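You operate a simulated robot arm through the tools that you are given. There is no shell and no other tool. Be economical: measure what you need, move in short steps, check, and stop when the job is done.

The job below is to be done with a simulated robot arm. You get a single attempt, and the scene is never put back.

Task
Switch the light box on, stick HOLD on the streaky sheet's roll and put that sheet in the HOLD tray.
Fine: the roll has the sheet's colour; the clear sheets stay on the box; switch it off last.

Only the result counts: the job must be done as asked and must still hold three seconds after the hand-in. Knocking over, shifting, dropping, spilling or breaking anything else fails it. Flat cloth is picked up by pressing the open fingertips on it (5 to 10 N) and closing them slowly along it; thin cloth reads only 2 to 8 mm in the jaws.

Robot
A 7-joint arm with a two-finger parallel gripper on a trunk, on a base that drives. Base frame: it is fixed to the floor where the robot stands at the start and does not move with it; the origin is under the middle of the robot, x ahead of it, y to its left, z up. Lengths are in m, angles in rad, forces in N, time in s.
With the tool pointing down near the work surface it reaches from about 0.1 to 0.84 m from the robot's upright axis, wherever it stands. Its first joint turns from -2.007 to 2.007 rad. Places, roughly: selector of the light box [0.5, 0, 0.8]; orange tray [0.5, 1.2, 0.8]; small knob of the light box [0.6, 0, 0.8]; orange label [0.75, 1.5, 0.75]; teal label [0.5, 1.25, 0.5]; purple label [0.75, 1.25, 0.5]; green label [0.75, 1.5, 0.75]. Payload 3.91 kg.
Tool frame: the origin (TCP) lies between the finger pads and is the grasp point; the fingertips stand 0.03 m ahead of it; z points along the fingers, y is the line along which they close. The gripper opens to 0.11 m. The fingers are 0.02 m wide and 0.01 m thick; the gripper's body (0.048 by 0.112 m) begins 0.055 m behind the TCP.
Orientation is that of the tool frame in the base frame, as [roll, pitch, yaw] about the fixed x, y, z axes, in that order (R = Rz(yaw) Ry(pitch) Rx(roll)). With the fingers straight down and closing along the base's y, the tool's x points along the base's -x, its y along +y and its z along -z.

Tools
- The arm moves only by the tool servo_tool. Its argument "moves" is a list of rows, each a list of 3 entries, a list of its own where there are three numbers: the gripper command, from -1 (shut) to 1 (fully open), values between in proportion, then the shift along the tool's x, y, z in units of 30 mm (1.0 is 30 mm), then the turn, a rotation vector about the tool's x, y, z in units of 8 degrees (1.0 is 8 degrees). In form: [[fingers, [dx, dy, dz], [wx, wy, wz]], ...]. A call has 1 to 8 rows; each row shifts and turns the commanded pose from where the row before left it, along the tool's axes as they then stand. A call with a number of a shift or a turn outside -1 to 1 is refused whole. Each row takes 0.2 s and may step no farther than 0.05 m and 0.15 rad from the row before; otherwise, or with a gripper value out of range, the whole call is refused. A pose out of reach is approached as far as the arm can. The call stops where the force on the tool passes 40 N (or 10 N more than at its start, if that is more) or the arm is blocked; 0.2 s more then pass. Each finger travels about 0.153 m/s and halts on what it meets, pressing with about 22 N; the grip force reading is that of the motor and also rises with nothing between the fingers. The clock runs only during rows and for 0.2 s after the last one: add rows that do not move to give the fingers time. The reply holds the time, the measured pose of the TCP, the force on the tool along the base axes, the opening and the grip force, in the units named above and with some noise.
- Cameras (640 x 400 px; columns grow to the right, rows downward): "scene" is now at [0.2213, 0.2036, 1.425]; the picture's right is [-0.02, -1.00, 0.00], its down [-0.70, 0.01, -0.71] and it looks along [0.71, -0.01, -0.70] (base axes); focal length 272 px, centre (320, 200). "wrist" rides on the gripper at [0.072, 0.017, -0.103] in the tool frame; the picture's right is [-0.23, 0.97, 0.00], its down [-0.76, -0.18, -0.62] and it looks along [-0.61, -0.14, 0.78] (tool axes); focal length 222 px, centre (320, 200). There is no depth. A picture from a camera that has moved, and an enlarged one, comes with that camera's place and axes in the base frame and with its lens.
- snapshot(camera): a new picture of that camera. No time passes.
- raise_lower(by): slides the trunk up (or, below 0, down) by that many m; the arm and the scene camera ride with it, the base frame stays. It gives what a move gives, with no picture.
- base_move(legs): drives the robot by 1 to 6 legs, each [ahead, left, turn to the left] in m, m and rad, along the robot's own axes; the way and the turn of a leg run together, so that a leg with both is an arc; at most 1.5 m and 3.142 rad a leg. The arm and the cameras ride along, it lands a little off, and it stops where it bumps. It gives what a move gives.
- aim_head(pan, tilt): turns the head with the scene camera to pan (to the left, within 1.396 rad either way) and tilt (down, from -0.506 to 1.204), counted from straight ahead of the robot. It gives what a move gives.
- enlarge(camera, box): a new picture of the part [left, top, right, bottom] of that camera's present view, enlarged. No time passes.
- hand_in(): hands the job in; it is judged then, once.

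Go step by step. Nothing tells you exact positions but the pictures and the camera data: compare them with the known pose of the tool, close in by small moves and look again before you grip or let go. The budget is 120 turns and 78 pictures, counting those below and the enlarged ones. Unless the task says otherwise, let go and move clear before handing in, and close with one line.

The tools are called after "Call:" by a JSON object that holds its "api" and its "payload". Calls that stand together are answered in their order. servo_tool: Moves the arm, as the interface text tells. Its arguments: {"type":"object","properties":{"moves":{"type":"array"}},"required":["moves"]} The other tools are called the same way: raise_lower (by) slides the trunk up or down; base_move (legs) drives the base; aim_head (pan, tilt) turns the head that bears the scene camera; snapshot (camera) takes a picture; enlarge (camera, box) takes an enlarged picture of a part of a camera's view; hand_in () hands the job in.

At the start:

```text
clock: 0.0
position: [0.5553, 0.0001, 1.1239]
orientation: [-3.142, 0.0, 3.14]
ft_force: [-0.6, 0.0, 0.4]
grip_width: 0.1099
finger_force: 0.0
trunk travel left (down, up): [-0.775, 0.215]
robot x, y, heading: [-0.0036, 0.0006, -0.002]
head pan, tilt: [-0.016, 0.778]
```

scene: 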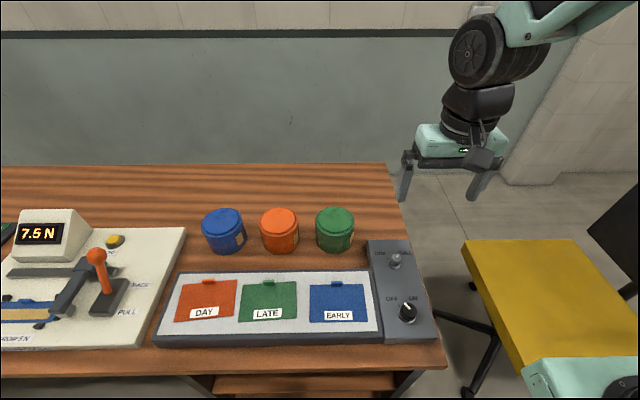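
wrist: 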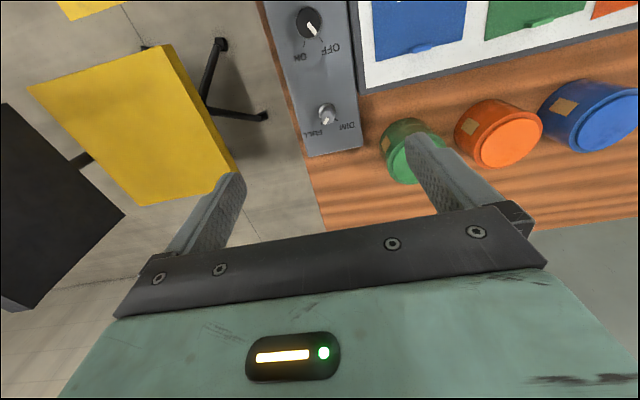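

I see the light box with three sheets (orange DAY, green LATE, blue EARLY), three coloured rolls behind it, the OFF/ON selector and a small DIM/FULL knob. Next I look to the left for the labels and trays, and look closely at the panel.

Call:
{"api": "enlarge", "payload": {"camera": "scene", "box": [150, 190, 450, 378]}}

Call:
{"api": "aim_head", "payload": {"pan": 0.9, "tilt": 0.7}}

Call:
{"api": "snapshot", "payload": {"camera": "scene"}}

```text
2.13 times, centred on (300, 284) of scene
camera zoom: at [0.2213, 0.2036, 1.425], right [-0.02, -1.0, 0.0], down [-0.7, 0.01, -0.71], along [0.71, -0.01, -0.7], focal length 579 px, centre (363, 21)
```

zoom: 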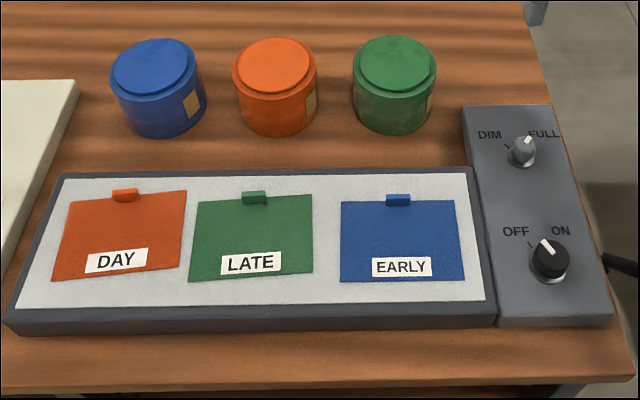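

```text
clock: 1.2
position: [0.5543, -0.0001, 1.1245]
orientation: [-3.141, 0.0, -3.142]
ft_force: [-0.8, -0.1, -1.0]
grip_width: 0.1101
finger_force: 0.0
trunk travel left (down, up): [-0.775, 0.215]
robot x, y, heading: [-0.0002, 0.0024, -0.004]
head pan, tilt: [0.901, 0.7]
```

```text
74 pictures are left
camera scene: at [0.1925, 0.2715, 1.4315], right [0.78, -0.62, 0.0], down [-0.4, -0.5, -0.76], along [0.48, 0.6, -0.64], focal length 272 px, centre (320, 200)
```

scene: 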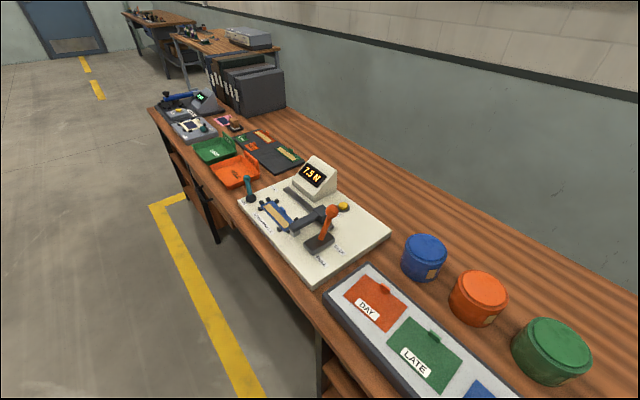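

The trays (green, orange) and label boards lie farther left past the test rig. I enlarge that area.

Call:
{"api": "enlarge", "payload": {"camera": "scene", "box": [150, 85, 310, 185]}}

```text
4.00 times, centred on (230, 135) of scene
camera zoom: at [0.1925, 0.2715, 1.4315], right [0.78, -0.62, 0.0], down [-0.4, -0.5, -0.76], along [0.48, 0.6, -0.64], focal length 1088 px, centre (680, 460)
```

zoom: 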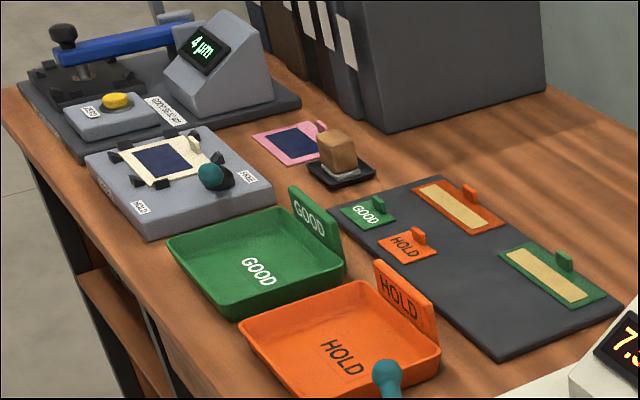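

Triangulating both starting pictures puts the selector at about [0.479, 0.002, 0.81] and the small knob at [0.623, -0.003, 0.80]. I bring the gripper above the selector and look closely.

Call:
{"api": "servo_tool", "payload": {"moves": [[0.0, [0.42, 0, 0.9], [0, 0, 0]], [0.0, [0.42, 0, 0.9], [0, 0, 0]], [0.0, [0.42, 0, 0.9], [0, 0, 0]], [0.0, [0.42, 0, 0.9], [0, 0, 0]], [0.0, [0.42, 0, 0.9], [0, 0, 0]], [0.0, [0.42, 0, 0.9], [0, 0, 0]]]}}

Call:
{"api": "aim_head", "payload": {"pan": -0.2, "tilt": 0.85}}

Call:
{"api": "snapshot", "payload": {"camera": "wrist"}}

Call:
{"api": "snapshot", "payload": {"camera": "scene"}}

```text
clock: 2.6
position: [0.48, 0.0, 0.9631]
orientation: [3.141, 0.0, 3.139]
ft_force: [0.0, 0.0, 0.7]
grip_width: 0.0553
finger_force: 0.0
trunk travel left (down, up): [-0.775, 0.215]
robot x, y, heading: [-0.0024, 0.0027, -0.003]
head pan, tilt: [0.901, 0.7]
```

```text
clock: 3.9
position: [0.4799, -0.0008, 0.9639]
orientation: [-3.142, 0.001, 3.141]
ft_force: [-1.1, 0.6, 1.2]
grip_width: 0.0551
finger_force: 0.0
trunk travel left (down, up): [-0.775, 0.215]
robot x, y, heading: [-0.0033, -0.0022, -0.002]
head pan, tilt: [-0.201, 0.85]
```

```text
72 pictures are left
camera wrist: at [0.4085, 0.0167, 1.0667], right [0.23, 0.97, 0.0], down [0.76, -0.18, 0.62], along [0.61, -0.14, -0.78], focal length 222 px, centre (320, 200)
```

wrist: 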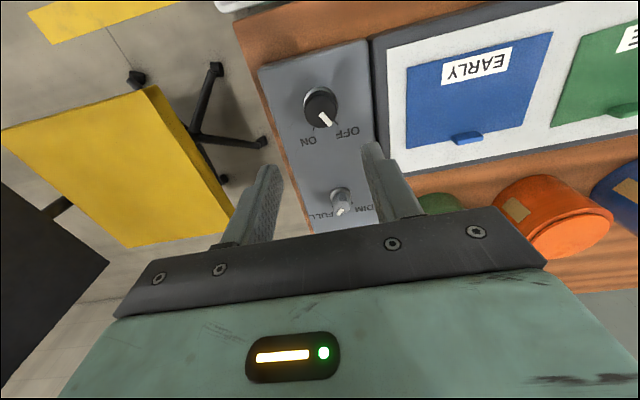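

```text
71 pictures are left
camera scene: at [0.2163, 0.1894, 1.4192], right [-0.2, -0.98, 0.0], down [-0.74, 0.15, -0.66], along [0.65, -0.13, -0.75], focal length 272 px, centre (320, 200)
```

scene: 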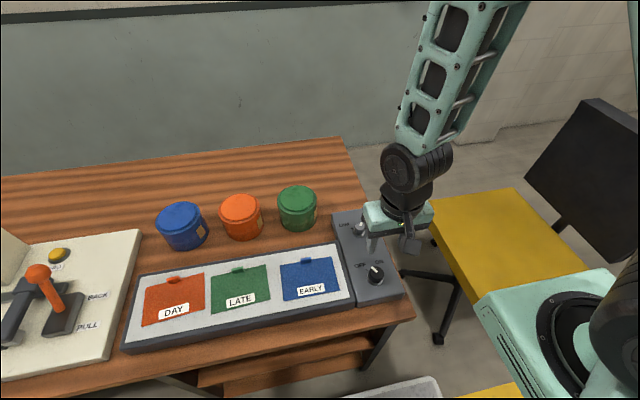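

The selector is right below the gripper. I enlarge it to read the pointer direction.

Call:
{"api": "enlarge", "payload": {"camera": "wrist", "box": [260, 60, 390, 141]}}

```text
4.92 times, centred on (325, 100) of wrist
camera zoom: at [0.4085, 0.0167, 1.0667], right [0.23, 0.97, 0.0], down [0.76, -0.18, 0.62], along [0.61, -0.14, -0.78], focal length 1094 px, centre (295, 690)
```

zoom: 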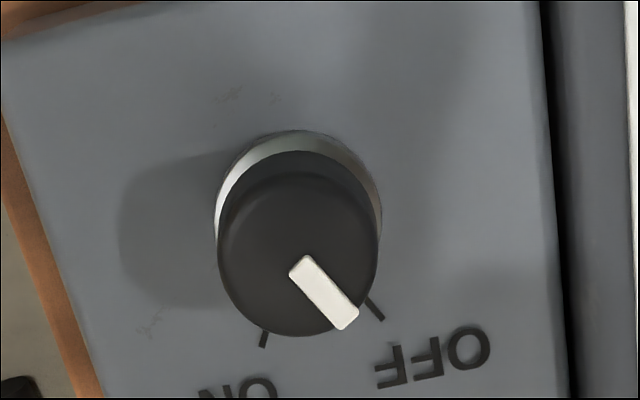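

The pointer stands at OFF, and ON is about 60° clockwise. I go down around the knob with the fingers either side.

Call:
{"api": "servo_tool", "payload": {"moves": [[0.0, [0, 0, 1], [0, 0, 0]], [0.0, [0, 0, 1], [0, 0, 0]], [0.0, [0, 0, 1], [0, 0, 0]], [0.0, [0, 0, 0.8], [0, 0, 0]]]}}

Call:
{"api": "snapshot", "payload": {"camera": "wrist"}}

Call:
{"api": "enlarge", "payload": {"camera": "scene", "box": [310, 190, 470, 290]}}

```text
clock: 4.9
position: [0.4797, 0.0007, 0.8494]
orientation: [-3.141, -0.001, 3.14]
ft_force: [-0.3, 0.4, -0.5]
grip_width: 0.0548
finger_force: 0.0
trunk travel left (down, up): [-0.775, 0.215]
robot x, y, heading: [0.0, -0.0007, -0.004]
head pan, tilt: [-0.201, 0.85]
```

```text
69 pictures are left
camera wrist: at [0.4087, 0.0172, 0.9526], right [0.23, 0.97, 0.0], down [0.76, -0.18, 0.62], along [0.61, -0.14, -0.78], focal length 222 px, centre (320, 200)
```

wrist: 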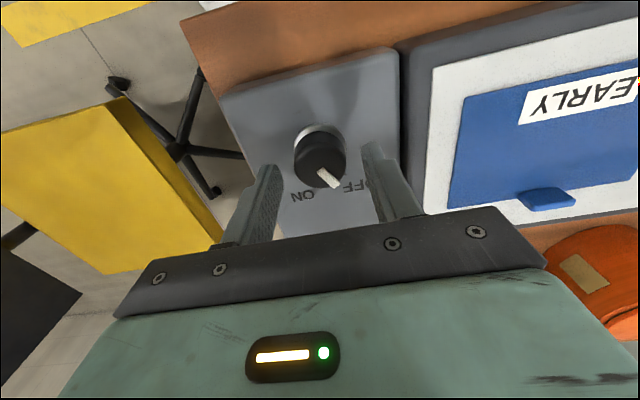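

```text
4.00 times, centred on (390, 240) of scene
camera zoom: at [0.216, 0.1893, 1.4193], right [-0.2, -0.98, 0.0], down [-0.74, 0.15, -0.66], along [0.65, -0.13, -0.75], focal length 1088 px, centre (40, 40)
```

zoom: 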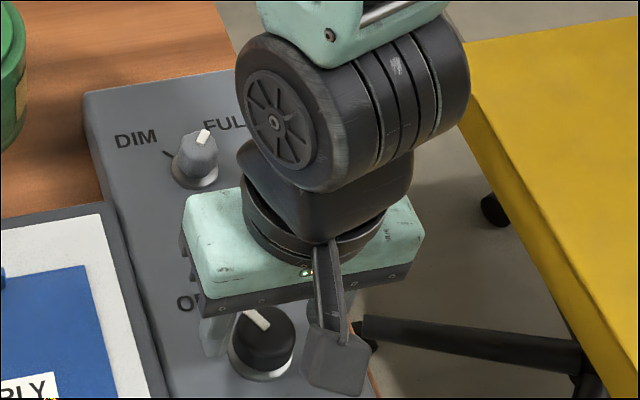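

The knob top is at about [0.481, 0, 0.812]. I lower 27 mm, then close.

Call:
{"api": "servo_tool", "payload": {"moves": [[0.0, [0, 0, 0.5], [0, 0, 0]], [0.0, [0, 0, 0.4], [0, 0, 0]], [-0.5, [0, 0, 0], [0, 0, 0]], [-0.6, [0, 0, 0], [0, 0, 0]]]}}

Call:
{"api": "snapshot", "payload": {"camera": "wrist"}}

```text
clock: 5.5
position: [0.4818, -0.0005, 0.8283]
orientation: [-3.141, 0.003, -3.14]
ft_force: [-1.5, -0.8, 15.8]
grip_width: 0.0549
finger_force: 0.0
trunk travel left (down, up): [-0.775, 0.215]
robot x, y, heading: [-0.0016, -0.002, -0.003]
head pan, tilt: [-0.201, 0.85]
stopped in row 2: the force on the tool passed its limit (the readings are from after the stop); the commanded pose is now the measured one
```

```text
67 pictures are left
camera wrist: at [0.408, 0.0168, 0.9311], right [0.23, 0.97, 0.0], down [0.76, -0.18, 0.62], along [0.61, -0.14, -0.78], focal length 222 px, centre (320, 200)
```

wrist: 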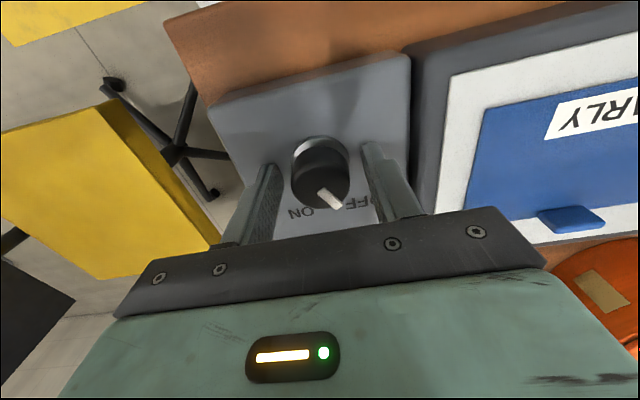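

The fingertips touched the panel (at about z 0.797). I back up 4 mm and close on the knob.

Call:
{"api": "servo_tool", "payload": {"moves": [[0.0, [0, 0, -0.15], [0, 0, 0]], [-0.3, [0, 0, 0], [0, 0, 0]], [-0.6, [0, 0, 0], [0, 0, 0]], [-0.6, [0, 0, 0], [0, 0, 0]]]}}

Call:
{"api": "snapshot", "payload": {"camera": "wrist"}}

```text
clock: 6.5
position: [0.4807, 0.0004, 0.8328]
orientation: [3.141, 0.002, -3.139]
ft_force: [-1.8, 2.6, -11.4]
grip_width: 0.0356
finger_force: 44.9
trunk travel left (down, up): [-0.775, 0.215]
robot x, y, heading: [0.0026, 0.0024, -0.002]
head pan, tilt: [-0.201, 0.85]
```

```text
66 pictures are left
camera wrist: at [0.4086, 0.0172, 0.9349], right [0.23, 0.97, 0.0], down [0.76, -0.18, 0.62], along [0.61, -0.14, -0.78], focal length 222 px, centre (320, 200)
```

wrist: 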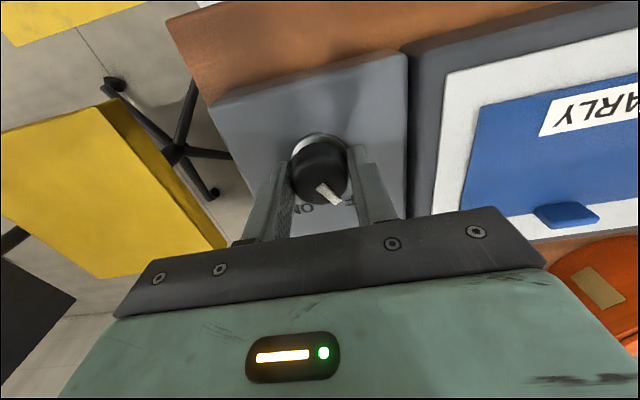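

The knob is held (35.6 mm). I turn it clockwise in steps.

Call:
{"api": "servo_tool", "payload": {"moves": [[-0.6, [0, 0, 0], [0, 0, 1]], [-0.6, [0, 0, 0], [0, 0, 1]], [-0.6, [0, 0, 0], [0, 0, 1]], [-0.6, [0, 0, 0], [0, 0, 1]], [-0.6, [0, 0, 0], [0, 0, 1]], [-0.6, [0, 0, 0], [0, 0, 1]], [-0.6, [0, 0, 0], [0, 0, 1]]]}}

Call:
{"api": "snapshot", "payload": {"camera": "scene"}}

Call:
{"api": "snapshot", "payload": {"camera": "wrist"}}

```text
clock: 8.1
position: [0.48, 0.0008, 0.8321]
orientation: [3.14, -0.001, 2.163]
ft_force: [-0.6, 1.3, -6.5]
grip_width: 0.0358
finger_force: 45.4
trunk travel left (down, up): [-0.775, 0.215]
robot x, y, heading: [0.0032, -0.001, 0.001]
head pan, tilt: [-0.201, 0.85]
```

```text
65 pictures are left
camera scene: at [0.2165, 0.1894, 1.4193], right [-0.2, -0.98, 0.0], down [-0.74, 0.15, -0.66], along [0.65, -0.13, -0.75], focal length 272 px, centre (320, 200)
```

scene: 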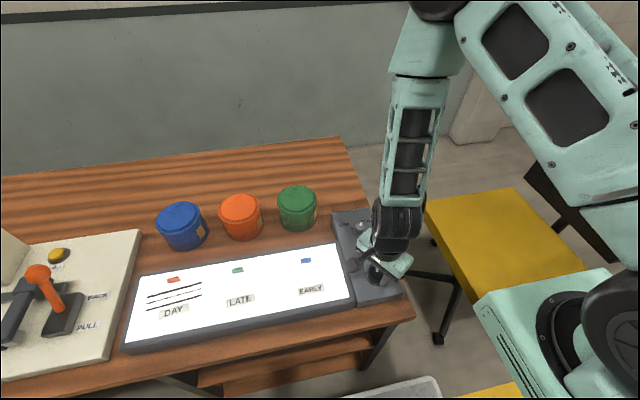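

```text
64 pictures are left
camera wrist: at [0.4543, 0.0694, 0.9351], right [0.93, 0.35, 0.0], down [0.28, -0.73, 0.62], along [0.22, -0.58, -0.78], focal length 222 px, centre (320, 200)
```

wrist: 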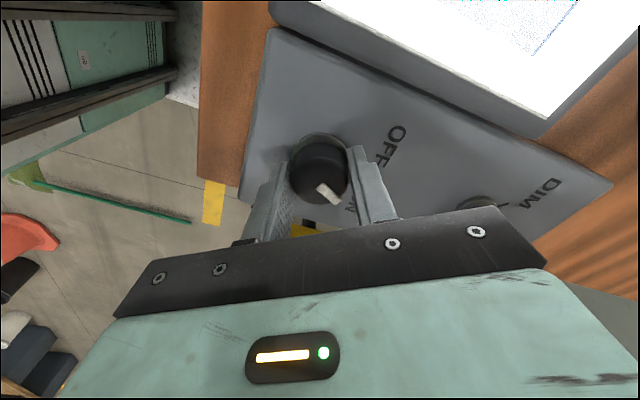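

The box is lit and the DAY sheet shows dark streaks. I enlarge to confirm the others are clear, and see whether it's at detent.

Call:
{"api": "enlarge", "payload": {"camera": "scene", "box": [120, 230, 360, 360]}}

```text
2.67 times, centred on (240, 295) of scene
camera zoom: at [0.2165, 0.1894, 1.4193], right [-0.2, -0.98, 0.0], down [-0.74, 0.15, -0.66], along [0.65, -0.13, -0.75], focal length 726 px, centre (533, -53)
```

zoom: 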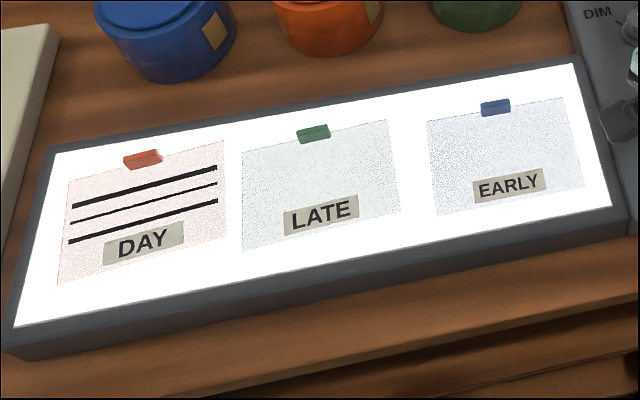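

DAY (orange) is the streaky sheet, so the orange roll gets HOLD. I let go of the knob, rise and turn the wrist back.

Call:
{"api": "servo_tool", "payload": {"moves": [[0.0, [0, 0, 0], [0, 0, 0]], [0.0, [0, 0, 0], [0, 0, 0]], [0.0, [0, 0, -0.9], [0, 0, 0]], [0.0, [0, 0, -1], [0, 0, 0]], [0.0, [0, 0, -1], [0, 0, -1]], [0.0, [0, 0, -1], [0, 0, -1]], [0.0, [0, 0, -1], [0, 0, -1]], [0.0, [0, 0, -1], [0, 0, -1]]]}}

Call:
{"api": "servo_tool", "payload": {"moves": [[0.0, [0, 0, -1], [0, 0, -1]], [0.0, [0, 0, -1], [0, 0, -1]], [0.0, [0, 0, 0], [0, 0, -1]]]}}

Call:
{"api": "base_move", "payload": {"legs": [[0, 1.15, 0]]}}

Call:
{"api": "aim_head", "payload": {"pan": 0.0, "tilt": 0.85}}

Call:
{"api": "snapshot", "payload": {"camera": "scene"}}

Call:
{"api": "snapshot", "payload": {"camera": "wrist"}}

```text
clock: 9.9
position: [0.4812, -0.0017, 1.0102]
orientation: [-3.14, -0.002, 2.727]
ft_force: [0.8, 0.4, -0.2]
grip_width: 0.055
finger_force: 0.0
trunk travel left (down, up): [-0.775, 0.215]
robot x, y, heading: [0.0002, -0.0012, 0.001]
head pan, tilt: [-0.201, 0.85]
```

```text
clock: 10.7
position: [0.4802, 0.0006, 1.0698]
orientation: [3.14, 0.002, -3.139]
ft_force: [0.0, -1.1, 0.2]
grip_width: 0.0551
finger_force: 0.2
trunk travel left (down, up): [-0.775, 0.215]
robot x, y, heading: [0.0009, 0.0032, -0.002]
head pan, tilt: [-0.201, 0.85]
```

```text
clock: 16.5
position: [0.4735, 1.1384, 1.0699]
orientation: [3.141, 0.0, -3.13]
ft_force: [-0.9, -1.1, 0.3]
grip_width: 0.0549
finger_force: 0.0
trunk travel left (down, up): [-0.775, 0.215]
robot x, y, heading: [-0.0036, 1.13, 0.01]
head pan, tilt: [-0.201, 0.85]
```

```text
clock: 17.2
position: [0.474, 1.1376, 1.069]
orientation: [-3.14, 0.0, -3.129]
ft_force: [0.7, 0.0, -0.6]
grip_width: 0.0549
finger_force: 0.0
trunk travel left (down, up): [-0.775, 0.215]
robot x, y, heading: [-0.0102, 1.1314, 0.011]
head pan, tilt: [0.0, 0.85]
```

```text
62 pictures are left
camera scene: at [0.2088, 1.3392, 1.4192], right [0.01, -1.0, 0.0], down [-0.75, -0.01, -0.66], along [0.66, 0.01, -0.75], focal length 272 px, centre (320, 200)
```

scene: 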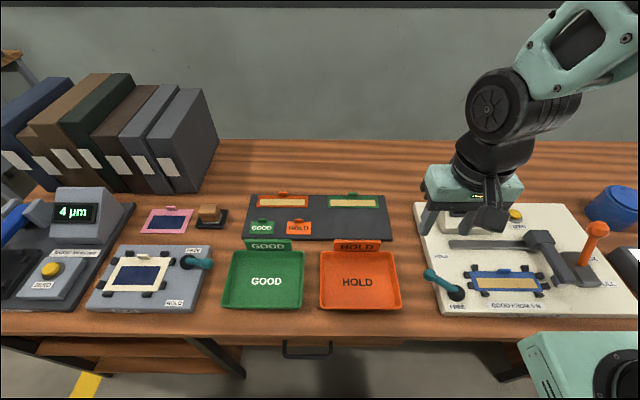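

```text
61 pictures are left
camera wrist: at [0.4017, 1.1535, 1.1726], right [0.22, 0.98, 0.0], down [0.76, -0.17, 0.62], along [0.61, -0.13, -0.78], focal length 222 px, centre (320, 200)
```

wrist: 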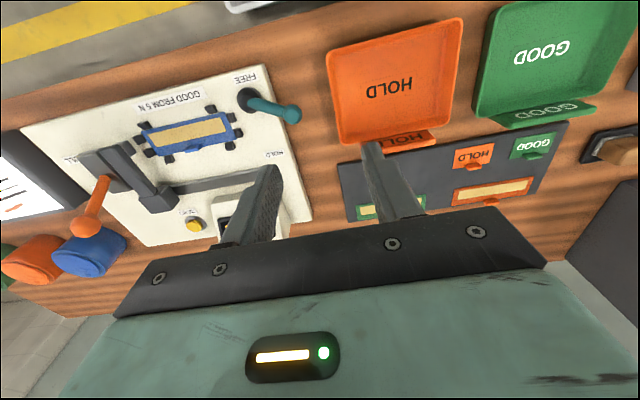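

The HOLD label lies at about [0.665, 1.405, 0.78], on the dark board behind the trays. I take a closer look at its tab and at the tray.

Call:
{"api": "enlarge", "payload": {"camera": "scene", "box": [240, 180, 400, 280]}}

Call:
{"api": "enlarge", "payload": {"camera": "scene", "box": [270, 205, 330, 243]}}

```text
4.00 times, centred on (320, 230) of scene
camera zoom: at [0.2088, 1.3392, 1.4192], right [0.01, -1.0, 0.0], down [-0.75, -0.01, -0.66], along [0.66, 0.01, -0.75], focal length 1088 px, centre (320, 80)
```

zoom: 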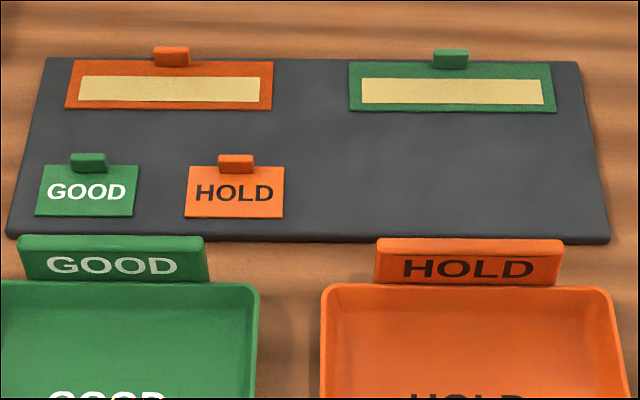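

```text
10.53 times, centred on (300, 224) of scene
camera zoom: at [0.2088, 1.3392, 1.4192], right [0.01, -1.0, 0.0], down [-0.75, -0.01, -0.66], along [0.66, 0.01, -0.75], focal length 2864 px, centre (530, -53)
```

zoom: 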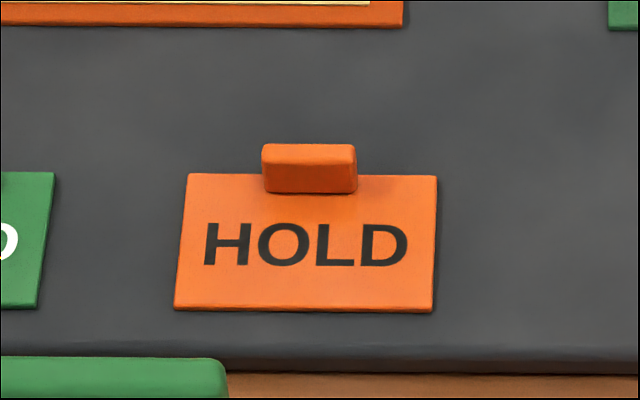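

The label has an upright tab at its far edge near [0.684, 1.407]. I'll grip that tab fore-and-aft, so I go above it and turn the wrist 90°.

Call:
{"api": "servo_tool", "payload": {"moves": [[0.0, [-0.85, 1, 0], [0, 0, 0]], [0.0, [-0.85, 1, 0], [0, 0, 0]], [0.0, [-0.85, 1, 0], [0, 0, 0]], [0.0, [-0.85, 1, 0], [0, 0, 0]], [0.0, [-0.85, 1, 0.5], [0, 0, 0]], [0.0, [-0.85, 1, 0.5], [0, 0, 0]], [0.0, [-0.85, 1, 0.5], [0, 0, 0]], [0.0, [-0.85, 1, 0.5], [0, 0, 0]]]}}

Call:
{"api": "servo_tool", "payload": {"moves": [[0.0, [0, 0.9, 0.5], [0, 0, 0]], [0.0, [0, 0, 0.5], [0, 0, -1]], [0.0, [0, 0, 0.5], [0, 0, -1]], [0.0, [0, 0, 0.5], [0, 0, -1]], [0.0, [0, 0, 0], [0, 0, -1]], [0.0, [0, 0, 0], [0, 0, -1]], [0.0, [0, 0, 0], [0, 0, -1]], [0.0, [0, 0, 0], [0, 0, -1]]]}}

Call:
{"api": "servo_tool", "payload": {"moves": [[0.0, [0, 0, 0], [0, 0, -1]], [0.0, [0, 0, 0], [0, 0, -1]], [0.0, [0, 0, 0], [0, 0, -1]], [0.0, [0, 0, 0], [0, 0, -1]], [0.0, [0, 0, 0], [0, 0, -0.17]]]}}

Call:
{"api": "snapshot", "payload": {"camera": "wrist"}}

Call:
{"api": "snapshot", "payload": {"camera": "scene"}}

```text
clock: 19.1
position: [0.674, 1.3792, 1.0103]
orientation: [-3.141, 0.002, -3.129]
ft_force: [0.3, -0.7, 1.2]
grip_width: 0.055
finger_force: 0.0
trunk travel left (down, up): [-0.775, 0.215]
robot x, y, heading: [-0.0071, 1.1291, 0.015]
head pan, tilt: [0.0, 0.85]
```

```text
clock: 20.9
position: [0.6755, 1.4066, 0.9502]
orientation: [-3.139, 0.003, -2.148]
ft_force: [-0.1, -1.0, -0.6]
grip_width: 0.0554
finger_force: 0.0
trunk travel left (down, up): [-0.775, 0.215]
robot x, y, heading: [-0.009, 1.1298, 0.014]
head pan, tilt: [0.0, 0.85]
```

```text
clock: 22.1
position: [0.6746, 1.4074, 0.9502]
orientation: [-3.141, 0.0, -1.568]
ft_force: [-0.3, -0.4, 0.6]
grip_width: 0.055
finger_force: 0.0
trunk travel left (down, up): [-0.775, 0.215]
robot x, y, heading: [-0.0061, 1.1312, 0.018]
head pan, tilt: [0.0, 0.85]
```

```text
58 pictures are left
camera wrist: at [0.6585, 1.3346, 1.0531], right [-0.97, 0.22, 0.0], down [0.17, 0.76, 0.62], along [0.14, 0.61, -0.78], focal length 222 px, centre (320, 200)
```

wrist: 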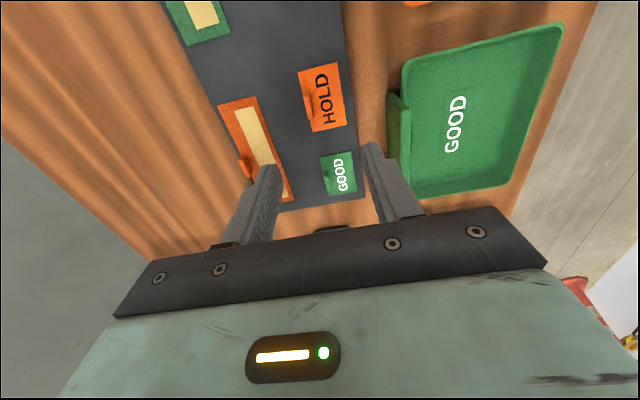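

```text
57 pictures are left
camera scene: at [0.2089, 1.3393, 1.4192], right [0.01, -1.0, 0.0], down [-0.75, -0.01, -0.66], along [0.66, 0.01, -0.75], focal length 272 px, centre (320, 200)
```

scene: 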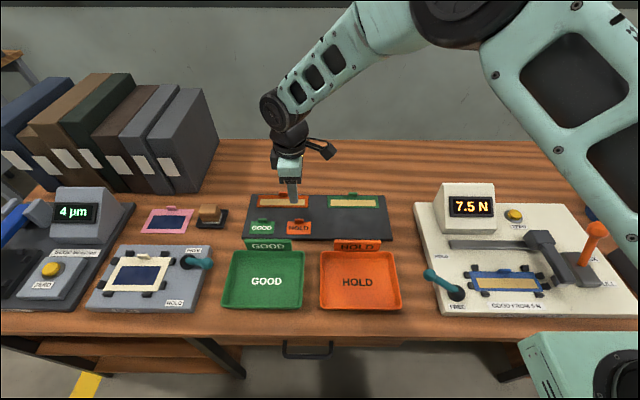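

The HOLD label is nicely in wrist view. I enlarge to locate the tab.

Call:
{"api": "enlarge", "payload": {"camera": "wrist", "box": [270, 50, 370, 113]}}

```text
6.35 times, centred on (320, 82) of wrist
camera zoom: at [0.6585, 1.3346, 1.0531], right [-0.97, 0.22, 0.0], down [0.17, 0.76, 0.62], along [0.14, 0.61, -0.78], focal length 1410 px, centre (320, 952)
```

zoom: 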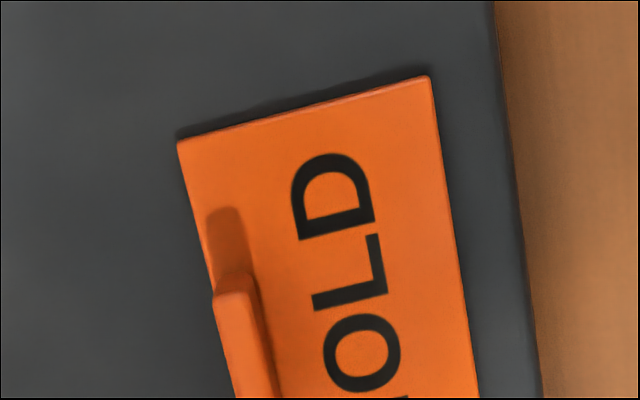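

The tab is at about x 0.687, y 1.394–1.420. I shift 12 mm forward and descend to just above it.

Call:
{"api": "servo_tool", "payload": {"moves": [[0.0, [0, -0.42, 1], [0, 0, 0]], [0.0, [0, 0, 1], [0, 0, 0]], [0.0, [0, 0, 1], [0, 0, 0]], [0.0, [0, 0, 0.8], [0, 0, 0]], [0.0, [0, 0, 0], [0, 0, 0]]]}}

Call:
{"api": "enlarge", "payload": {"camera": "wrist", "box": [220, 100, 420, 225]}}

Call:
{"api": "enlarge", "payload": {"camera": "scene", "box": [260, 180, 340, 240]}}

```text
clock: 23.2
position: [0.6871, 1.4068, 0.8364]
orientation: [-3.138, 0.0, -1.569]
ft_force: [-0.5, 0.4, -0.3]
grip_width: 0.0551
finger_force: 0.0
trunk travel left (down, up): [-0.775, 0.215]
robot x, y, heading: [-0.007, 1.13, 0.012]
head pan, tilt: [0.0, 0.85]
```

```text
3.20 times, centred on (320, 162) of wrist
camera zoom: at [0.6705, 1.3349, 0.9394], right [-0.97, 0.23, 0.0], down [0.18, 0.76, 0.62], along [0.14, 0.61, -0.78], focal length 711 px, centre (320, 320)
```

zoom: 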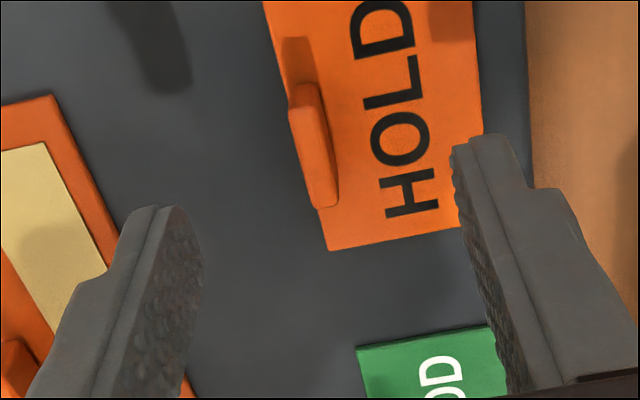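

```text
6.67 times, centred on (300, 210) of scene
camera zoom: at [0.2088, 1.3392, 1.4192], right [0.01, -1.0, 0.0], down [-0.75, -0.01, -0.66], along [0.66, 0.01, -0.75], focal length 1814 px, centre (453, 133)
```

zoom: 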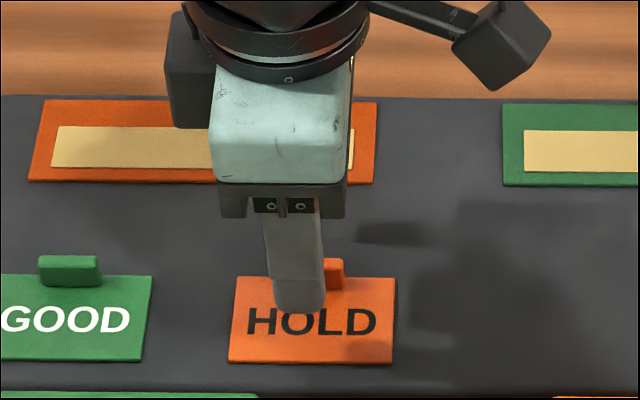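

The tab is centred between the fingers. I lower in small steps to about 5 mm above the label.

Call:
{"api": "servo_tool", "payload": {"moves": [[0.0, [0, 0, 0.4], [0, 0, 0]], [0.0, [0, 0, 0.2], [0, 0, 0]], [0.0, [0, 0, 0.1], [0, 0, 0]], [0.0, [0, 0, 0], [0, 0, 0]]]}}

Call:
{"api": "enlarge", "payload": {"camera": "wrist", "box": [220, 100, 420, 225]}}

```text
clock: 24.2
position: [0.6864, 1.4073, 0.8136]
orientation: [-3.139, -0.002, -1.569]
ft_force: [0.1, -0.4, -0.8]
grip_width: 0.0551
finger_force: 0.0
trunk travel left (down, up): [-0.775, 0.215]
robot x, y, heading: [-0.0069, 1.1338, 0.016]
head pan, tilt: [0.0, 0.85]
```

```text
3.20 times, centred on (320, 162) of wrist
camera zoom: at [0.6713, 1.3347, 0.9176], right [-0.97, 0.23, 0.0], down [0.18, 0.76, 0.62], along [0.14, 0.61, -0.78], focal length 711 px, centre (320, 320)
```

zoom: 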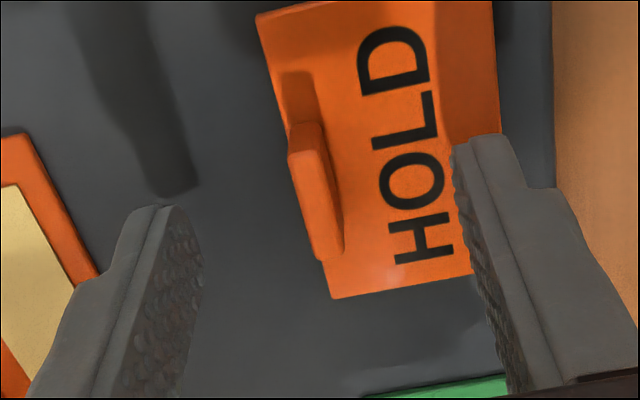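

The label surface computes to about z 0.778, so the tips are ~5 mm above it. I lower 2 mm more and close on the tab.

Call:
{"api": "servo_tool", "payload": {"moves": [[0.0, [0, 0, 0.08], [0, 0, 0]], [-0.3, [0, 0, 0], [0, 0, 0]], [-0.6, [0, 0, 0], [0, 0, 0]], [-0.9, [0, 0, 0], [0, 0, 0]], [-1, [0, 0, 0], [0, 0, 0]]]}}

Call:
{"api": "enlarge", "payload": {"camera": "wrist", "box": [220, 100, 420, 225]}}

```text
clock: 25.4
position: [0.6877, 1.4076, 0.8129]
orientation: [-3.14, 0.0, -1.568]
ft_force: [-0.1, -0.1, -0.8]
grip_width: 0.0055
finger_force: 22.2
trunk travel left (down, up): [-0.775, 0.215]
robot x, y, heading: [-0.0061, 1.1332, 0.007]
head pan, tilt: [0.0, 0.85]
```

```text
3.20 times, centred on (320, 162) of wrist
camera zoom: at [0.6711, 1.3349, 0.9159], right [-0.97, 0.23, 0.0], down [0.18, 0.76, 0.62], along [0.14, 0.61, -0.78], focal length 711 px, centre (320, 320)
```

zoom: 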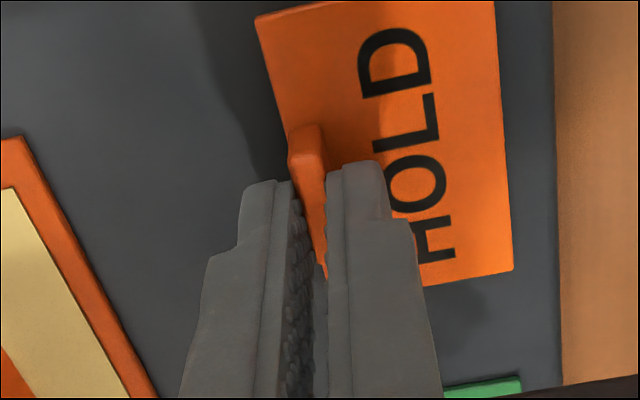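

The tab is gripped (5.5 mm). I lift and check.

Call:
{"api": "servo_tool", "payload": {"moves": [[-1, [0, 0, -0.4], [0, 0, 0]], [-1, [0, 0, -0.8], [0, 0, 0]], [-1, [0, 0, -1], [0, 0, 0]], [-1, [0, 0, -1], [0, 0, 0]], [-1, [0, 0, -1], [0, 0, 0]], [-1, [0, 0, -1], [0, 0, 0]], [-1, [0, 0, -1], [0, 0, 0]], [-1, [0, 0, -1], [0, 0, 0]]]}}

Call:
{"api": "snapshot", "payload": {"camera": "wrist"}}

```text
clock: 27.2
position: [0.6894, 1.4084, 1.0298]
orientation: [3.141, 0.001, -1.568]
ft_force: [0.1, -0.8, -0.6]
grip_width: 0.0056
finger_force: 21.9
trunk travel left (down, up): [-0.775, 0.215]
robot x, y, heading: [-0.0074, 1.1299, 0.01]
head pan, tilt: [0.0, 0.85]
```

```text
51 pictures are left
camera wrist: at [0.6733, 1.3359, 1.1314], right [-0.97, 0.23, 0.0], down [0.18, 0.76, 0.62], along [0.14, 0.61, -0.78], focal length 222 px, centre (320, 200)
```

wrist: 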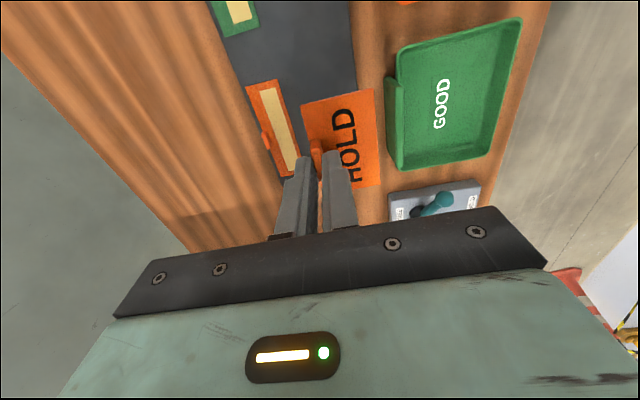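

The label came up cleanly. I raise it further and drive back to the right, then look at the rolls.

Call:
{"api": "servo_tool", "payload": {"moves": [[-1, [0, 0, -1], [0, 0, 0]], [-1, [0, 0, -1], [0, 0, 0]], [-1, [0, 0, -1], [0, 0, 0]]]}}

Call:
{"api": "base_move", "payload": {"legs": [[0, -0.97, -0.01]]}}

Call:
{"api": "snapshot", "payload": {"camera": "scene"}}

Call:
{"api": "snapshot", "payload": {"camera": "wrist"}}

```text
clock: 28.1
position: [0.6867, 1.4075, 1.1186]
orientation: [-3.139, 0.001, -1.57]
ft_force: [0.4, 0.7, -0.3]
grip_width: 0.0057
finger_force: 21.7
trunk travel left (down, up): [-0.775, 0.215]
robot x, y, heading: [-0.0044, 1.1314, 0.013]
head pan, tilt: [0.0, 0.85]
```

```text
clock: 33.1
position: [0.6935, 0.4311, 1.1184]
orientation: [-3.14, 0.001, -1.587]
ft_force: [0.2, -0.2, -0.2]
grip_width: 0.0057
finger_force: 21.7
trunk travel left (down, up): [-0.775, 0.215]
robot x, y, heading: [-0.0023, 0.1653, -0.005]
head pan, tilt: [0.0, 0.85]
```

```text
50 pictures are left
camera scene: at [0.2152, 0.3698, 1.4192], right [-0.01, -1.0, 0.0], down [-0.75, 0.01, -0.66], along [0.66, 0.0, -0.75], focal length 272 px, centre (320, 200)
```

scene: 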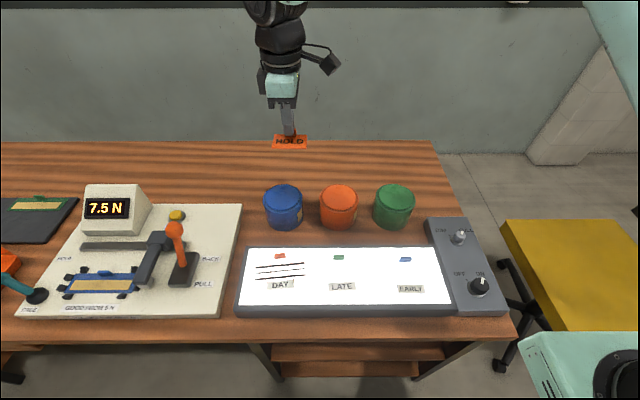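

```text
49 pictures are left
camera wrist: at [0.6762, 0.3576, 1.2216], right [-0.97, 0.24, 0.0], down [0.19, 0.76, 0.62], along [0.15, 0.6, -0.78], focal length 222 px, centre (320, 200)
```

wrist: 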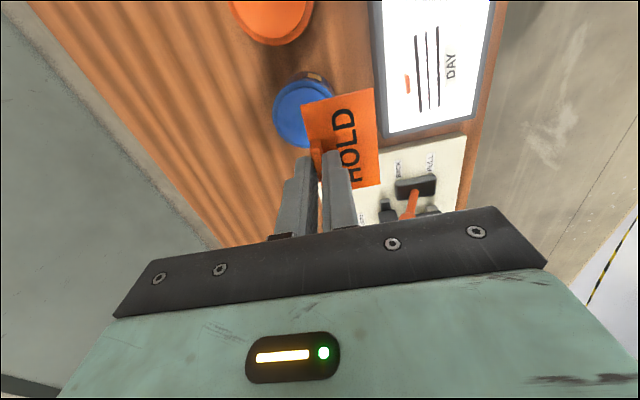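

The orange roll sits near [0.72, 0.32]. I enlarge the roll and its tan patch.

Call:
{"api": "enlarge", "payload": {"camera": "scene", "box": [300, 175, 376, 235]}}

Call:
{"api": "enlarge", "payload": {"camera": "wrist", "box": [220, 0, 380, 100]}}

```text
6.67 times, centred on (338, 205) of scene
camera zoom: at [0.2152, 0.3698, 1.4192], right [-0.01, -1.0, 0.0], down [-0.75, 0.01, -0.66], along [0.66, 0.0, -0.75], focal length 1814 px, centre (200, 167)
```

zoom: 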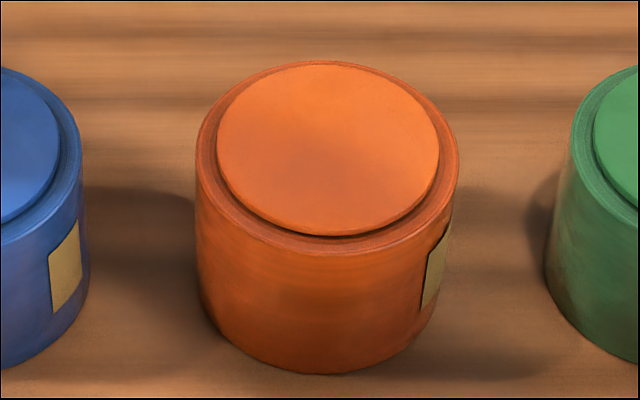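

```text
4.00 times, centred on (300, 50) of wrist
camera zoom: at [0.6762, 0.3576, 1.2216], right [-0.97, 0.24, 0.0], down [0.19, 0.76, 0.62], along [0.15, 0.6, -0.78], focal length 888 px, centre (400, 800)
```

zoom: 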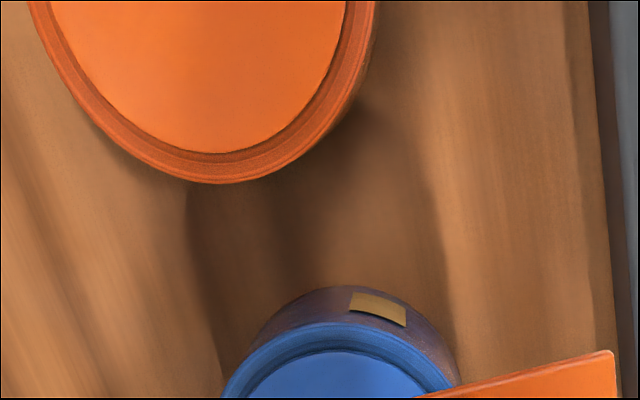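

I carry the label over the orange lid and look again before lowering.

Call:
{"api": "servo_tool", "payload": {"moves": [[-1, [0.95, -0.47, 0.5], [0, 0, 0]], [-1, [0.95, -0.47, 0.5], [0, 0, 0]], [-1, [0.95, -0.47, 0.5], [0, 0, 0]], [-1, [0.95, -0.47, 0.5], [0, 0, 0]], [-1, [0, 0, 1], [0, 0, 0]], [-1, [0, 0, 1], [0, 0, 0]], [-1, [0, 0, 0], [0, 0, 0]]]}}

Call:
{"api": "snapshot", "payload": {"camera": "wrist"}}

Call:
{"api": "enlarge", "payload": {"camera": "scene", "box": [270, 125, 400, 235]}}

```text
clock: 34.7
position: [0.7482, 0.3161, 0.9982]
orientation: [-3.14, -0.002, -1.589]
ft_force: [-0.1, 0.7, 0.9]
grip_width: 0.0054
finger_force: 21.8
trunk travel left (down, up): [-0.775, 0.215]
robot x, y, heading: [-0.0007, 0.167, -0.008]
head pan, tilt: [0.0, 0.85]
```

```text
46 pictures are left
camera wrist: at [0.7302, 0.2422, 1.1009], right [-0.97, 0.24, 0.0], down [0.19, 0.76, 0.62], along [0.15, 0.6, -0.78], focal length 222 px, centre (320, 200)
```

wrist: 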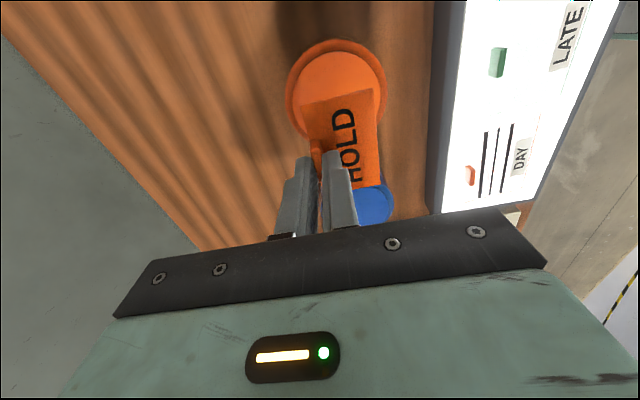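

```text
3.64 times, centred on (335, 180) of scene
camera zoom: at [0.2152, 0.3698, 1.4192], right [-0.01, -1.0, 0.0], down [-0.75, 0.01, -0.66], along [0.66, 0.0, -0.75], focal length 989 px, centre (266, 273)
```

zoom: 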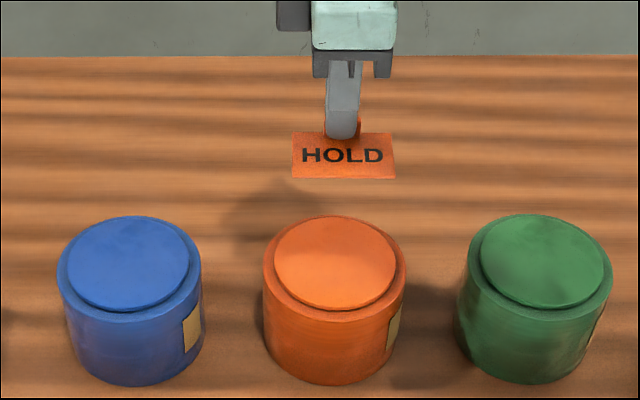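

Call:
{"api": "enlarge", "payload": {"camera": "wrist", "box": [270, 20, 410, 108]}}

```text
4.55 times, centred on (340, 64) of wrist
camera zoom: at [0.7302, 0.2422, 1.1009], right [-0.97, 0.24, 0.0], down [0.19, 0.76, 0.62], along [0.15, 0.6, -0.78], focal length 1010 px, centre (229, 818)
```

zoom: 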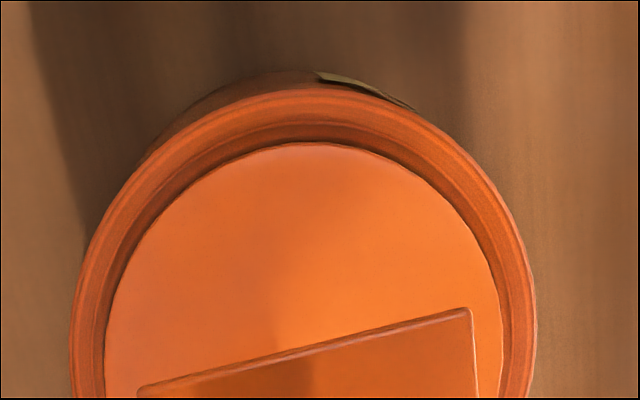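

Label and lid line up within a few mm (lid centre about [0.728, 0.313], top about 0.845). I descend to just above.

Call:
{"api": "servo_tool", "payload": {"moves": [[-1, [0.08, 0, 1], [0, 0, 0]], [-1, [0, 0, 1], [0, 0, 0]], [-1, [0, 0, 0.8], [0, 0, 0]], [-1, [0, 0, 0.2], [0, 0, 0]], [-1, [0, 0, 0], [0, 0, 0]]]}}

Call:
{"api": "enlarge", "payload": {"camera": "wrist", "box": [240, 50, 440, 175]}}

Call:
{"api": "enlarge", "payload": {"camera": "scene", "box": [290, 155, 386, 235]}}

```text
clock: 35.9
position: [0.7479, 0.3139, 0.9082]
orientation: [-3.14, -0.001, -1.589]
ft_force: [-0.1, -0.2, 0.1]
grip_width: 0.0053
finger_force: 21.8
trunk travel left (down, up): [-0.775, 0.215]
robot x, y, heading: [-0.0039, 0.1658, -0.007]
head pan, tilt: [0.0, 0.85]
```

```text
3.20 times, centred on (340, 112) of wrist
camera zoom: at [0.7308, 0.2406, 1.0117], right [-0.97, 0.24, 0.0], down [0.19, 0.76, 0.62], along [0.15, 0.6, -0.78], focal length 711 px, centre (256, 480)
```

zoom: 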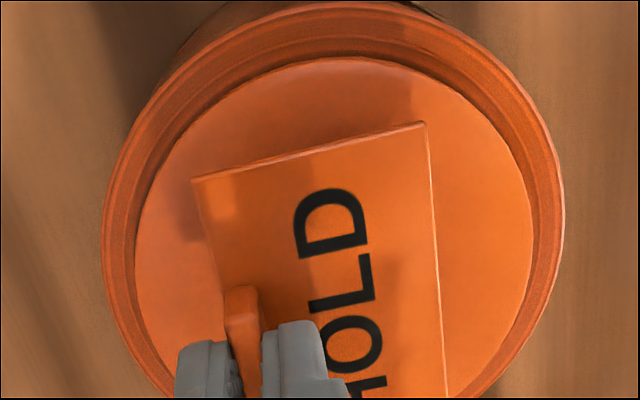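

```text
5.00 times, centred on (338, 195) of scene
camera zoom: at [0.2152, 0.3698, 1.4192], right [-0.01, -1.0, 0.0], down [-0.75, 0.01, -0.66], along [0.66, 0.0, -0.75], focal length 1360 px, centre (230, 225)
```

zoom: 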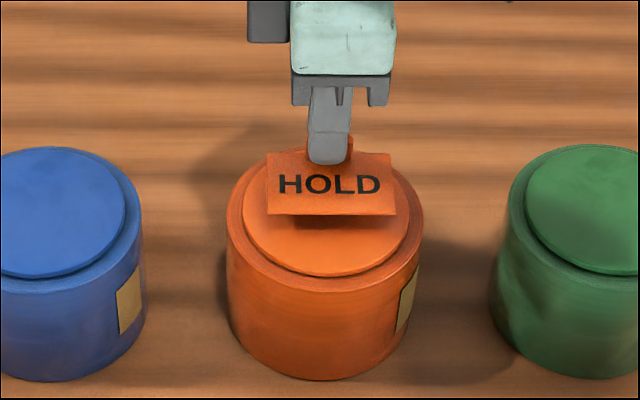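

Well centred. I lower in small steps until contact.

Call:
{"api": "servo_tool", "payload": {"moves": [[-1, [0, 0, 0.3], [0, 0, 0]], [-1, [0, 0, 0.15], [0, 0, 0]], [-1, [0, 0, 0.07], [0, 0, 0]], [-1, [0, 0, 0.07], [0, 0, 0]], [-1, [0, 0, 0], [0, 0, 0]]]}}

Call:
{"api": "enlarge", "payload": {"camera": "scene", "box": [290, 155, 386, 235]}}

```text
clock: 37.1
position: [0.748, 0.3115, 0.8916]
orientation: [-3.139, -0.001, -1.589]
ft_force: [1.1, -0.1, 4.1]
grip_width: 0.0055
finger_force: 22.2
trunk travel left (down, up): [-0.775, 0.215]
robot x, y, heading: [-0.0007, 0.1643, -0.005]
head pan, tilt: [0.0, 0.85]
```

```text
5.00 times, centred on (338, 195) of scene
camera zoom: at [0.2151, 0.3698, 1.4193], right [-0.01, -1.0, 0.0], down [-0.75, 0.01, -0.66], along [0.66, 0.0, -0.75], focal length 1360 px, centre (230, 225)
```

zoom: 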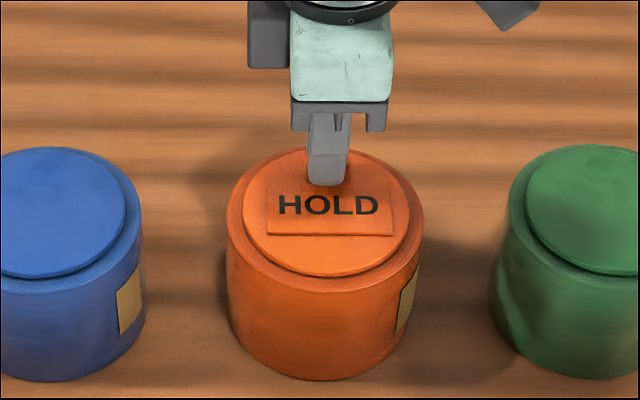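

The label touches the lid (4 N). I press slightly, open a little and lift away.

Call:
{"api": "servo_tool", "payload": {"moves": [[-1, [0, 0, 0.06], [0, 0, 0]], [-1, [0, 0, 0.04], [0, 0, 0]], [-1, [0, 0, 0], [0, 0, 0]], [-0.85, [0, 0, 0], [0, 0, 0]], [-0.7, [0, 0, 0], [0, 0, 0]], [-0.6, [0, 0, 0], [0, 0, 0]]]}}

Call:
{"api": "servo_tool", "payload": {"moves": [[-0.6, [0, 0, -0.2], [0, 0, 0]], [-0.6, [0, 0, -0.5], [0, 0, 0]], [-0.6, [0, 0, -1], [0, 0, 0]], [-0.6, [0, 0, -1], [0, 0, 0]], [-0.6, [0, 0, -1], [0, 0, 0]]]}}

Call:
{"api": "snapshot", "payload": {"camera": "scene"}}

Call:
{"api": "snapshot", "payload": {"camera": "wrist"}}

```text
clock: 38.5
position: [0.7473, 0.3126, 0.8876]
orientation: [-3.14, -0.001, -1.588]
ft_force: [-0.2, 1.0, 0.1]
grip_width: 0.0221
finger_force: 0.1
trunk travel left (down, up): [-0.775, 0.215]
robot x, y, heading: [-0.0022, 0.1665, -0.006]
head pan, tilt: [0.0, 0.85]
```

```text
clock: 39.7
position: [0.7488, 0.3116, 1.0011]
orientation: [-3.138, 0.0, -1.587]
ft_force: [1.4, -0.4, -0.4]
grip_width: 0.0221
finger_force: 0.1
trunk travel left (down, up): [-0.775, 0.215]
robot x, y, heading: [-0.0054, 0.1646, -0.006]
head pan, tilt: [0.0, 0.85]
```

```text
40 pictures are left
camera scene: at [0.2154, 0.3699, 1.4191], right [-0.01, -1.0, 0.0], down [-0.75, 0.0, -0.66], along [0.66, 0.0, -0.75], focal length 272 px, centre (320, 200)
```

scene: 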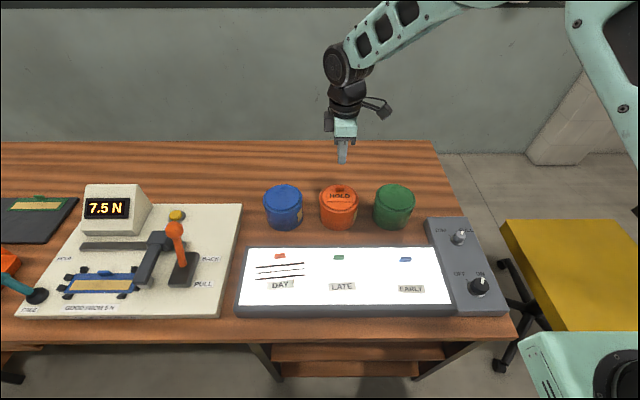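

```text
39 pictures are left
camera wrist: at [0.7316, 0.2401, 1.1037], right [-0.97, 0.24, 0.0], down [0.19, 0.76, 0.62], along [0.15, 0.6, -0.78], focal length 222 px, centre (320, 200)
```

wrist: 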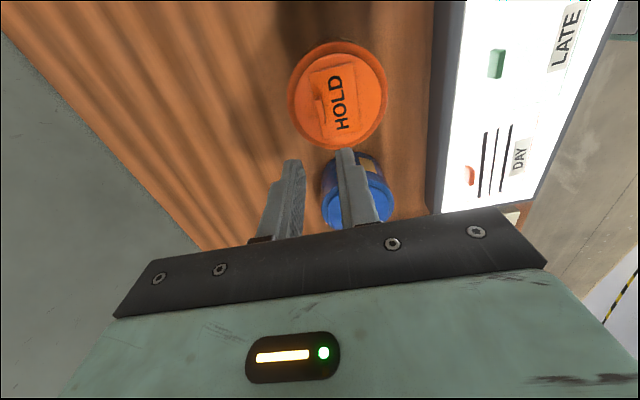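

The HOLD label lies on the orange lid. Now the DAY sheet: I enlarge to locate its tab.

Call:
{"api": "enlarge", "payload": {"camera": "scene", "box": [235, 240, 331, 300]}}

Call:
{"api": "enlarge", "payload": {"camera": "wrist", "box": [430, 100, 558, 180]}}

```text
6.67 times, centred on (283, 270) of scene
camera zoom: at [0.2154, 0.3699, 1.4191], right [-0.01, -1.0, 0.0], down [-0.75, 0.0, -0.66], along [0.66, 0.0, -0.75], focal length 1814 px, centre (567, -267)
```

zoom: 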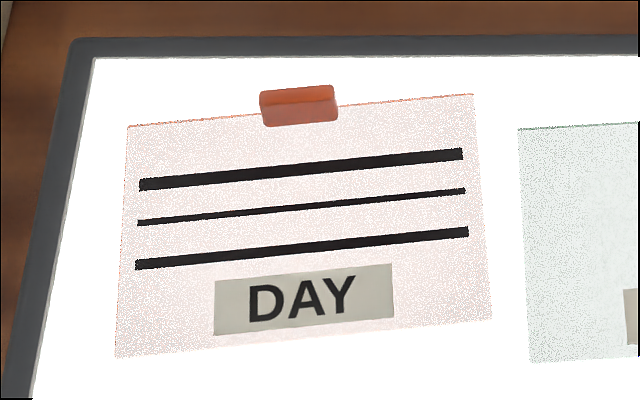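

```text
5.00 times, centred on (494, 140) of wrist
camera zoom: at [0.7316, 0.2401, 1.1037], right [-0.97, 0.24, 0.0], down [0.19, 0.76, 0.62], along [0.15, 0.6, -0.78], focal length 1111 px, centre (-550, 500)
```

zoom: 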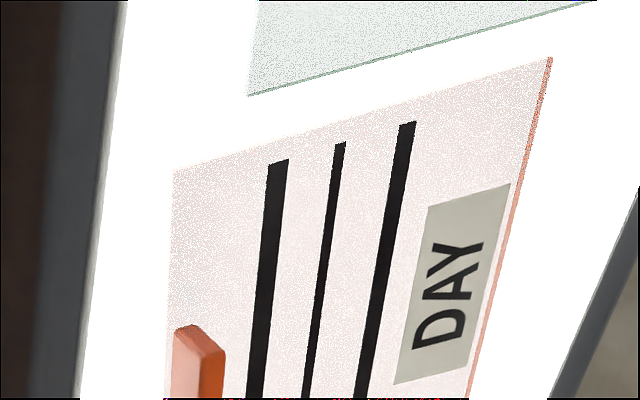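

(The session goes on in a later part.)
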